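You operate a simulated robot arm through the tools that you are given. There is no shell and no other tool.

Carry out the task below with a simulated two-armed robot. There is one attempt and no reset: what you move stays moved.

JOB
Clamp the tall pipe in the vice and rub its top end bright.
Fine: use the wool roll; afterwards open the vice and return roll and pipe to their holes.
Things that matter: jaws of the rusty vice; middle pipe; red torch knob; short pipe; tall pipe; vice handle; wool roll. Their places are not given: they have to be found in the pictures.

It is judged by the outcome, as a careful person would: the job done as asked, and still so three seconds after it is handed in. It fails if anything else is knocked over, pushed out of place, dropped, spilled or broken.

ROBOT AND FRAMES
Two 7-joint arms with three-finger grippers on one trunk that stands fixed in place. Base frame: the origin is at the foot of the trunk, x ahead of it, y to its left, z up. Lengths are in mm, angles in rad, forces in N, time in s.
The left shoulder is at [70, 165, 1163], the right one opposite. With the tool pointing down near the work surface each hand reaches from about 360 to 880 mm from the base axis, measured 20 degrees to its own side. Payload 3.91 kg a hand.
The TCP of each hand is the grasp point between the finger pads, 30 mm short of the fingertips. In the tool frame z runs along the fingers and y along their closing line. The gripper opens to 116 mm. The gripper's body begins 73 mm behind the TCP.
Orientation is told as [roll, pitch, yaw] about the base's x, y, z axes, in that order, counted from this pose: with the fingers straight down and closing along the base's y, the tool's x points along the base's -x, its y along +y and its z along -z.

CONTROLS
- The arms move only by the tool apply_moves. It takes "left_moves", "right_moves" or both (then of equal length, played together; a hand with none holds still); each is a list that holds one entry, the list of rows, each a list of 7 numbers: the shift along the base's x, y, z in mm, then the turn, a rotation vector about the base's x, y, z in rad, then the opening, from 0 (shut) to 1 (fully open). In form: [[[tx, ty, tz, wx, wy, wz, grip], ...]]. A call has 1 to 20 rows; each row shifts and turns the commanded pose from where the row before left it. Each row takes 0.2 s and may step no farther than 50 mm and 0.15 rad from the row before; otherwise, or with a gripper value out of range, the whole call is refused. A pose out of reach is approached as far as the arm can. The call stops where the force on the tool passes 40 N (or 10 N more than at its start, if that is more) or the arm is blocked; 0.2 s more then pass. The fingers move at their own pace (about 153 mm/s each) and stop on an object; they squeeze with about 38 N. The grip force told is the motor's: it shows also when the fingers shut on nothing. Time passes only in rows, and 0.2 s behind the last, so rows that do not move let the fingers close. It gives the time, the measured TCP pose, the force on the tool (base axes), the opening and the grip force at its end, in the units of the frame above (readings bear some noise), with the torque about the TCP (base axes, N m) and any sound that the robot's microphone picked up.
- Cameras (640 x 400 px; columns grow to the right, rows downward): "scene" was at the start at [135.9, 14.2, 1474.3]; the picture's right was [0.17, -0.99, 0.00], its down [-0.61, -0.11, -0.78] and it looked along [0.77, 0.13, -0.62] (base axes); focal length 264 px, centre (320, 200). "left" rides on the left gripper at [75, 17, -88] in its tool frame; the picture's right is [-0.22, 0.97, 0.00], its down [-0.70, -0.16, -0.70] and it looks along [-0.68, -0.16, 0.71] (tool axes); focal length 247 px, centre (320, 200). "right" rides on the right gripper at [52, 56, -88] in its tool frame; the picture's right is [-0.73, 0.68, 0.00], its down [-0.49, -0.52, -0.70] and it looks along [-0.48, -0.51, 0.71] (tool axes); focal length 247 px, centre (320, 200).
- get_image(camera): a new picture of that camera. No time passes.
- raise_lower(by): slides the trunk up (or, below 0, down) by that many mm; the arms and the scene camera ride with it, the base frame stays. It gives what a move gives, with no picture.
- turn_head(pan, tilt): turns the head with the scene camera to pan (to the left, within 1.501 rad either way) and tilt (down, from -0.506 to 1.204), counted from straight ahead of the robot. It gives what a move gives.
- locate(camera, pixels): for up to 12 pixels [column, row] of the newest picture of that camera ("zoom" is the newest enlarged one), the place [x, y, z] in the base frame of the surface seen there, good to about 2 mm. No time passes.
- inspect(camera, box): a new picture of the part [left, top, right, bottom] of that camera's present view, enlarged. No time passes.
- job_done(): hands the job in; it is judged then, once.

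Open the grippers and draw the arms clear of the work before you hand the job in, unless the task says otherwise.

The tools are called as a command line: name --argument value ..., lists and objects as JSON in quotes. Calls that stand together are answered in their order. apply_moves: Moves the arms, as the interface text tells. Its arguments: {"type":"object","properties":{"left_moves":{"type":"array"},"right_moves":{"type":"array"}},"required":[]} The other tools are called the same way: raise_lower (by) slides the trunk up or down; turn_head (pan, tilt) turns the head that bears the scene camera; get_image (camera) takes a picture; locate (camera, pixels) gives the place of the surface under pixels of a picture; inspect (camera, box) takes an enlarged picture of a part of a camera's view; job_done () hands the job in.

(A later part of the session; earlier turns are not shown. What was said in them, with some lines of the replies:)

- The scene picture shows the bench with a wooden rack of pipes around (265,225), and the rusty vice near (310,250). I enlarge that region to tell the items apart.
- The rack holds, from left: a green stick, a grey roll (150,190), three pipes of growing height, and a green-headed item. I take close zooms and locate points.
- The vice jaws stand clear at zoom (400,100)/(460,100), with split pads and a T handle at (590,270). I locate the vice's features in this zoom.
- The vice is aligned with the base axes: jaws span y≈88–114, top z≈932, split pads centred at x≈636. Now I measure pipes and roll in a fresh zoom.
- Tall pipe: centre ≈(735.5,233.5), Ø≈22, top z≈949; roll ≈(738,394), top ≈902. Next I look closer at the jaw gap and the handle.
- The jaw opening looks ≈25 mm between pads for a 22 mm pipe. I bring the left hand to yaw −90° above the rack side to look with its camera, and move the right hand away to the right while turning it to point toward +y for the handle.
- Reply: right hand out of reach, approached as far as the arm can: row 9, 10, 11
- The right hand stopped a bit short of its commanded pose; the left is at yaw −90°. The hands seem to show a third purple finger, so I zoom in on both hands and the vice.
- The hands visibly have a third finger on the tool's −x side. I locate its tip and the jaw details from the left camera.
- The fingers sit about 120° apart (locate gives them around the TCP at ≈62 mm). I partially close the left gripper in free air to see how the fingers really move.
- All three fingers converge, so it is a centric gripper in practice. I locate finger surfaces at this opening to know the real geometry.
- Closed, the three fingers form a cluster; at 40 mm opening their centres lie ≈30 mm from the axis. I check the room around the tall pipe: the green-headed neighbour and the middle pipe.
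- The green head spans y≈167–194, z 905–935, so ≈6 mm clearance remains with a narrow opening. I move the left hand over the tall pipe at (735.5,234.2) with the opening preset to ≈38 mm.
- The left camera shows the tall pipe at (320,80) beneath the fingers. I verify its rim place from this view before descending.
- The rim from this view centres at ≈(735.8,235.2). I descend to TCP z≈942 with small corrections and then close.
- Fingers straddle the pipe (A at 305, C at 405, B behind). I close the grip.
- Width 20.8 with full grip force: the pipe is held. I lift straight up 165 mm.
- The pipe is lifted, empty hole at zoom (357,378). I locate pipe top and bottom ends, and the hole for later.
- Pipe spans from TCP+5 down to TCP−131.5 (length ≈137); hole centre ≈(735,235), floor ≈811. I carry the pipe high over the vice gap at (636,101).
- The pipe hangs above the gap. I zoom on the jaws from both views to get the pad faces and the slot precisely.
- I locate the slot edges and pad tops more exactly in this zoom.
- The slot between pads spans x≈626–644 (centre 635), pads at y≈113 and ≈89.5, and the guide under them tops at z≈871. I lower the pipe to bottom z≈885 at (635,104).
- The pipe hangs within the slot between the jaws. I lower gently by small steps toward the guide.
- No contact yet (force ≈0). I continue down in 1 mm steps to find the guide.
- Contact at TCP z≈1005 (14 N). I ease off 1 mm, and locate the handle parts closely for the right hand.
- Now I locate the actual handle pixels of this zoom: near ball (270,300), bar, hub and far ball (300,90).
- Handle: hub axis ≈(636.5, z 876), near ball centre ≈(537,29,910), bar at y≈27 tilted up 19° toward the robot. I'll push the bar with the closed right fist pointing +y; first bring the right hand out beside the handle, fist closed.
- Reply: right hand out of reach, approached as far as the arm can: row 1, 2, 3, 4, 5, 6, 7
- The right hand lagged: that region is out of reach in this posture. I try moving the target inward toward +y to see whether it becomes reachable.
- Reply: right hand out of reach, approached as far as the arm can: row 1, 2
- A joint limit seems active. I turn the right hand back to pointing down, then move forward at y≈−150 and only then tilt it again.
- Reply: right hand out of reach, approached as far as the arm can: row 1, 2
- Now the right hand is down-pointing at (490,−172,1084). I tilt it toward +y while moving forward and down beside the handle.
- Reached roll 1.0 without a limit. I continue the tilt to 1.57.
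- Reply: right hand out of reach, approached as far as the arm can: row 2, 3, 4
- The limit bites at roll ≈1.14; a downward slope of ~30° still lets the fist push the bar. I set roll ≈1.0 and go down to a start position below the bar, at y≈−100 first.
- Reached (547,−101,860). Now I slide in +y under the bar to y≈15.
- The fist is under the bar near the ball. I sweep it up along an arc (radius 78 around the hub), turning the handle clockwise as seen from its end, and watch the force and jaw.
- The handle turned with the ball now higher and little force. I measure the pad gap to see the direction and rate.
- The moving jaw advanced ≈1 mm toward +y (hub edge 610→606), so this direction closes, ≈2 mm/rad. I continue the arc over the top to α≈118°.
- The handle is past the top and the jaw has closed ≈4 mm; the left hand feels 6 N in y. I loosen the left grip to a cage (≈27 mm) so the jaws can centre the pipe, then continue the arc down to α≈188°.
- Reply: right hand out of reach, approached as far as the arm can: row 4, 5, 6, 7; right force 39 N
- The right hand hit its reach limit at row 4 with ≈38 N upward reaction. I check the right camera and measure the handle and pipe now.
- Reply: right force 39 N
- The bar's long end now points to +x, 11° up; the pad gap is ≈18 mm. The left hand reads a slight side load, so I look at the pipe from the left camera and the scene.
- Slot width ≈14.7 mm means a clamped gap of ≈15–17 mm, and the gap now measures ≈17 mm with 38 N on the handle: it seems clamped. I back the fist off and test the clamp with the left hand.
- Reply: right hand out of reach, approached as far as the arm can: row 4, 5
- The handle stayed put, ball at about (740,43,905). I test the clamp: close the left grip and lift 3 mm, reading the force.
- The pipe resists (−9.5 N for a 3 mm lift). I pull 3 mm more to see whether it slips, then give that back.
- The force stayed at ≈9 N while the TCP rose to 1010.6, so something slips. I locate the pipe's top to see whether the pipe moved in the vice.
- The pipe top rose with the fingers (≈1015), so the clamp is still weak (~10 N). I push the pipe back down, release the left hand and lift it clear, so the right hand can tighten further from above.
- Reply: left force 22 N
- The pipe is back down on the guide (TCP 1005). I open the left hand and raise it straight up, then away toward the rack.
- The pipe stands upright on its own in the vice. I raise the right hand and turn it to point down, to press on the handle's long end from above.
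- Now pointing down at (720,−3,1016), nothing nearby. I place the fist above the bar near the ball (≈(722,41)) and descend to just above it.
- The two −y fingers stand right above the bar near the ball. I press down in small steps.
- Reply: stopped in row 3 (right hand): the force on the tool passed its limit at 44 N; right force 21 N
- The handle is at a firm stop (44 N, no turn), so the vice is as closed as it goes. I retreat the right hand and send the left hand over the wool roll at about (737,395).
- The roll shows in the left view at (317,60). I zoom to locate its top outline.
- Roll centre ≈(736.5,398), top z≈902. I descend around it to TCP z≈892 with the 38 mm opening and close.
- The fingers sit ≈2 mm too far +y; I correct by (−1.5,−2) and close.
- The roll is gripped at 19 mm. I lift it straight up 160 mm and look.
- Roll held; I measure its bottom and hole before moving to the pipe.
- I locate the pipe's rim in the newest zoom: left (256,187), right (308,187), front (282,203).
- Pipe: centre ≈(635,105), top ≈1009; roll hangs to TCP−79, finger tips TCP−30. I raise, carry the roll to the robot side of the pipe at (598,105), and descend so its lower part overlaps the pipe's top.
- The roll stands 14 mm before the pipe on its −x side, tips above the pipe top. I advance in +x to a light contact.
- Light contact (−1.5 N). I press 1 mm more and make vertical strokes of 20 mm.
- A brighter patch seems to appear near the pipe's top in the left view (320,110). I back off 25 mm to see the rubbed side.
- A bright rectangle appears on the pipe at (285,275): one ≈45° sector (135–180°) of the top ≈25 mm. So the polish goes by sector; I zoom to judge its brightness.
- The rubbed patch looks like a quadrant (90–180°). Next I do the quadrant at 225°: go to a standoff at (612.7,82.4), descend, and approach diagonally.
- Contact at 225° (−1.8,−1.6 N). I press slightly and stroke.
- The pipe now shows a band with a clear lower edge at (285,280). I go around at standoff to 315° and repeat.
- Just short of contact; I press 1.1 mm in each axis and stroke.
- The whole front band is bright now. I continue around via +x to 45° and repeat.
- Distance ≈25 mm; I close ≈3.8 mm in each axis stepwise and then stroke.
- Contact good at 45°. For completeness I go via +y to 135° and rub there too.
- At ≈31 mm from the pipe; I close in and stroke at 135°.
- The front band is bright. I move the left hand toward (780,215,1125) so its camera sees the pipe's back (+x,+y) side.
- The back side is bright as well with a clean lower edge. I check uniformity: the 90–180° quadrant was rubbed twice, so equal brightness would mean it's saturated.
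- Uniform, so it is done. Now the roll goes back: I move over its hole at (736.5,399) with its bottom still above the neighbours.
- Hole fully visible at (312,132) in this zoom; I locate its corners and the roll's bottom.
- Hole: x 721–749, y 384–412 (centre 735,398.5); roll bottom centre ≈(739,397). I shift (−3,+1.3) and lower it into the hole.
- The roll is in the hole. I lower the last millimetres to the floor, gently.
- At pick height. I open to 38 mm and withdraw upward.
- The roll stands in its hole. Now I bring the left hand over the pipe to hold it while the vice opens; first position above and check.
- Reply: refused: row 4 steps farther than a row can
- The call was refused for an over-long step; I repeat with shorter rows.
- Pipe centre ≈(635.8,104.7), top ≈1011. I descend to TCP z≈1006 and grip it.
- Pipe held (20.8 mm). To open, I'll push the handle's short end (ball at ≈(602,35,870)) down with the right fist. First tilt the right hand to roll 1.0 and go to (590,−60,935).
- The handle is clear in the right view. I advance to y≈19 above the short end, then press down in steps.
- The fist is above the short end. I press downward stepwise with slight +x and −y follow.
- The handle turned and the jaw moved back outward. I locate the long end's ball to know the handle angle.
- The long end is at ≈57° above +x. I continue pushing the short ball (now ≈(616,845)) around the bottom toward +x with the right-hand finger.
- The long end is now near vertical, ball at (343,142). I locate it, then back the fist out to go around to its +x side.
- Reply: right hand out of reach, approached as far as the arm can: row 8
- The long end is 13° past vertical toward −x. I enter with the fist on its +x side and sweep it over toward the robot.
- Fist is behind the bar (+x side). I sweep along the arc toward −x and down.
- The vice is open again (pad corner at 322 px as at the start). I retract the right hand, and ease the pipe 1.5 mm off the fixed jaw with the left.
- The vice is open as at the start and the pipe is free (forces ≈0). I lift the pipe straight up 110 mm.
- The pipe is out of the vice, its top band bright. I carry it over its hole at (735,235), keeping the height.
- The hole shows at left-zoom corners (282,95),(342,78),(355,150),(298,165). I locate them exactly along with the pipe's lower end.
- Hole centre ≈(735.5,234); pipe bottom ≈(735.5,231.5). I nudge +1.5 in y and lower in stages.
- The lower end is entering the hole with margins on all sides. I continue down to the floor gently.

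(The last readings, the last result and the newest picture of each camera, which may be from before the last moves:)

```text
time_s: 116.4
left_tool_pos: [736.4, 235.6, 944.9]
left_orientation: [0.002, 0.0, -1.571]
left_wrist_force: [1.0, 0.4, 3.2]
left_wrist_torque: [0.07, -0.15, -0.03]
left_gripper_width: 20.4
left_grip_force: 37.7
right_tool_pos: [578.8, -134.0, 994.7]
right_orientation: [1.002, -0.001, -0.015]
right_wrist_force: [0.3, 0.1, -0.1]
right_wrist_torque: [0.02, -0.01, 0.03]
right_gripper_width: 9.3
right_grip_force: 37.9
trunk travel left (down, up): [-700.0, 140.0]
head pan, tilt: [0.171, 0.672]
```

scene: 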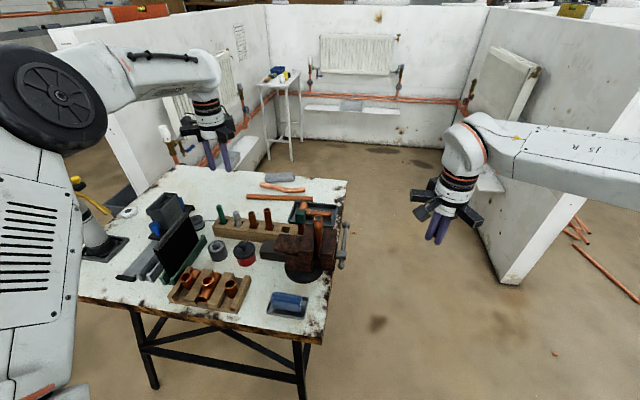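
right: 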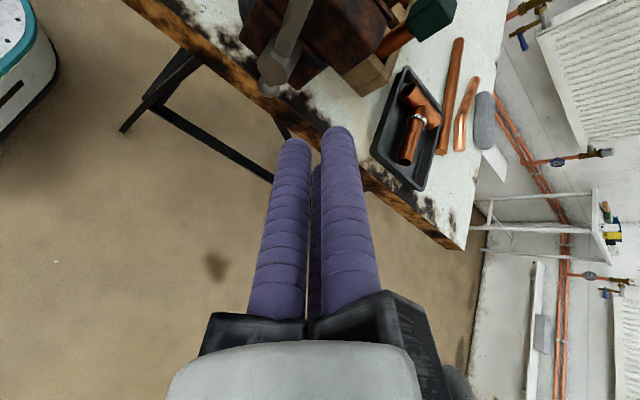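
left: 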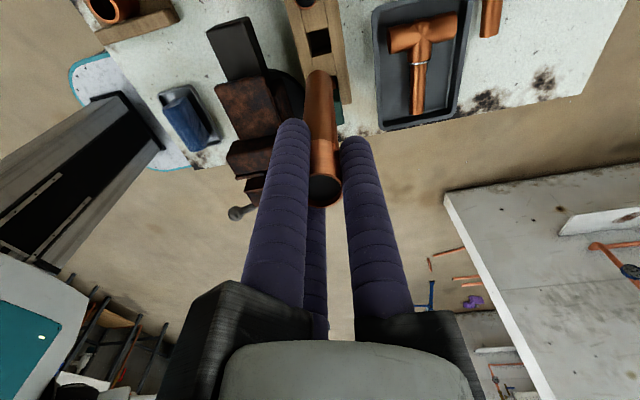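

The pipe touches the floor of its hole (3 N). I open to 38 mm and withdraw straight up; the right hand stays off.

apply_moves --left_moves '[[[0, 0, 0, 0, 0, 0, 0.33], [0, 0, 0, 0, 0, 0, 0.33], [0, 0, 20, 0, 0, 0, 0.33], [0, 0, 40, 0, 0, 0, 0.33], [0, 0, 50, 0, 0, 0, 0.33], [0, 0, 50, 0, 0, 0, 0.33], [0, 0, 0, 0, 0, 0, 0.33]]]'

get_image --camera "scene"

inspect --camera "scene" --box '[200, 176, 360, 276]'

inspect --camera "left" --box '[260, 0, 380, 150]'

```text
time_s: 118.0
left_tool_pos: [736.8, 234.0, 1103.4]
left_orientation: [-0.001, 0.001, -1.572]
left_wrist_force: [0.9, 0.1, -0.4]
left_wrist_torque: [-0.03, 0.01, 0.0]
left_gripper_width: 38.4
left_grip_force: 0.0
right_tool_pos: [580.5, -133.4, 994.9]
right_orientation: [1.001, -0.004, -0.016]
right_wrist_force: [0.2, -0.8, 0.4]
right_wrist_torque: [0.02, 0.0, -0.01]
right_gripper_width: 9.2
right_grip_force: 38.1
trunk travel left (down, up): [-700.0, 140.0]
head pan, tilt: [0.171, 0.672]
```

```text
taken
```

scene: 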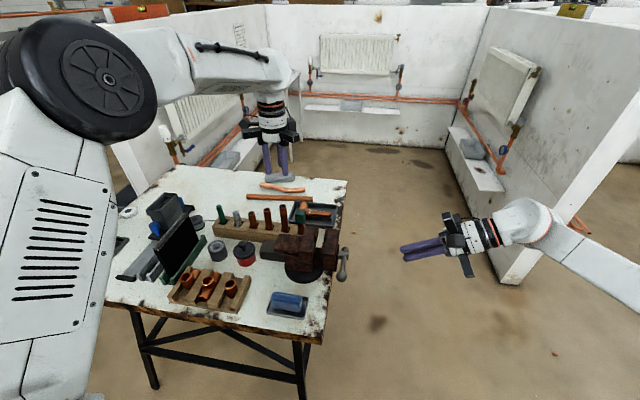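

```text
4.00 times, centred on (280, 226) of scene
```

zoom: 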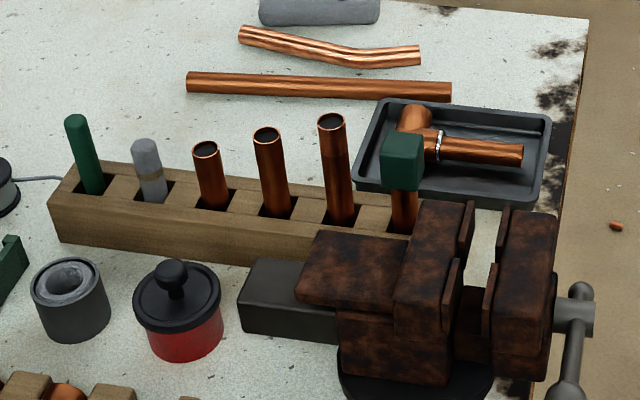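

```text
2.67 times, centred on (320, 75) of left
```

zoom: 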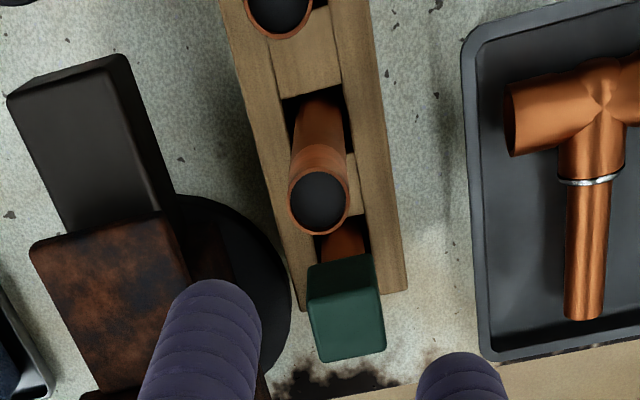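

Roll and pipe stand in their holes, vice open. I draw both arms clear with open grippers and take a last look.

apply_moves --left_moves '[[[0, 10, 40, 0, 0, 0, 1], [-20, 20, 40, 0, 0, 0, 1], [-30, 30, 20, 0, 0, 0, 1], [-30, 30, 20, 0, 0, 0, 1], [-30, 30, 20, 0, 0, 0, 1], [-20, 30, 20, 0, 0, 0, 1], [0, 0, 0, 0, 0, 0, 1]]]' --right_moves '[[[0, -10, 20, -0.14, 0, 0, 1], [-10, -20, 20, -0.14, 0, 0, 1], [-10, -20, 20, -0.14, 0, 0, 1], [-10, -20, 20, -0.14, 0, 0, 1], [-10, -20, 20, -0.14, 0, 0, 1], [-10, -20, 20, -0.14, 0, 0, 1], [0, 0, 0, -0.14, 0, 0, 1]]]'

get_image --camera "scene"

inspect --camera "scene" --box '[30, 160, 360, 366]'

inspect --camera "scene" --box '[260, 194, 310, 234]'

```text
time_s: 119.6
left_tool_pos: [606.0, 385.1, 1264.8]
left_orientation: [-0.001, -0.003, -1.571]
left_wrist_force: [0.1, 0.9, -0.5]
left_wrist_torque: [-0.01, 0.01, 0.01]
left_gripper_width: 115.5
left_grip_force: 0.0
right_tool_pos: [528.9, -242.9, 1115.2]
right_orientation: [0.018, -0.013, -0.009]
right_wrist_force: [0.7, 0.3, 0.4]
right_wrist_torque: [-0.02, 0.01, 0.0]
right_gripper_width: 115.7
right_grip_force: 0.1
trunk travel left (down, up): [-700.0, 140.0]
head pan, tilt: [0.171, 0.672]
```

```text
taken
```

scene: 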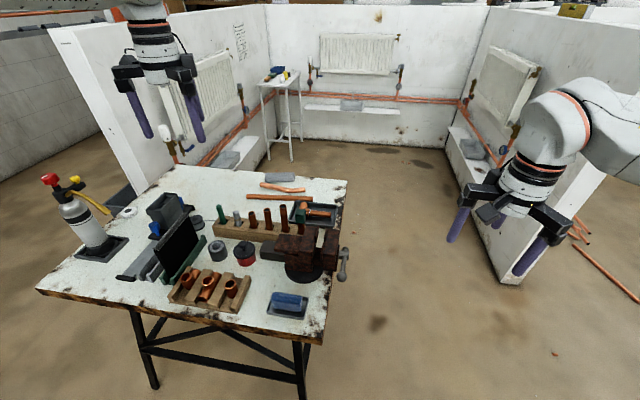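

```text
1.94 times, centred on (195, 263) of scene
```

zoom: 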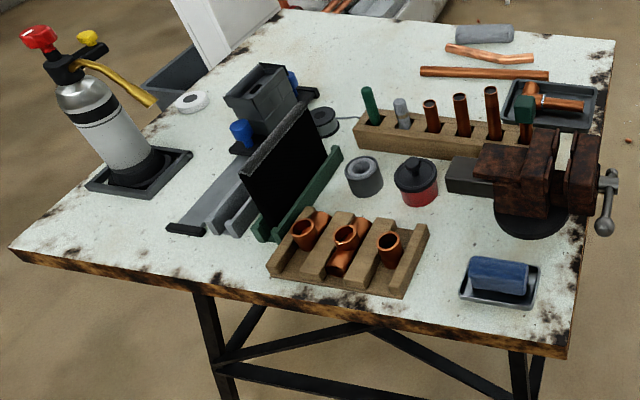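

```text
10.00 times, centred on (285, 214) of scene
```

zoom: 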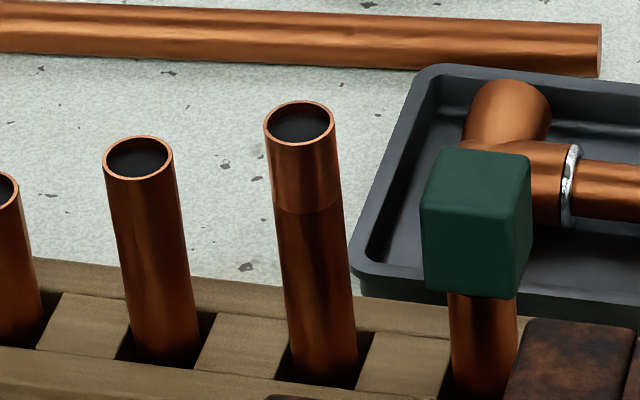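

Everything stands as at the start: roll and tall pipe in their holes, vice open, torch and others untouched, and the pipe's top band is bright. Both arms are clear with open grippers, so I hand in.

job_done

```text
The job is handed in.
```

The tall pipe was clamped in the vice and its top 25 mm rubbed bright with the wool roll. I rubbed all four sides. The pictures show the band bright and even; a small strip at the back right (about 40°) was not in any view, but it lies in a section I rubbed.

- **Vice:** It is open again, with the jaw gap and handle back where they were at the start. At full close the clamp held the pipe only lightly: it slipped upward under about 10 N. The handle would not turn any further, and I reseated the pipe on the guide before rubbing.
- **Roll and pipe:** Both are back in their own holes in the rack.
- **Everything else:** The torch, the short and middle pipes and the rest of the bench look unmoved in the last picture.

Both grippers are open and the arms are clear of the bench. The job has been handed in.
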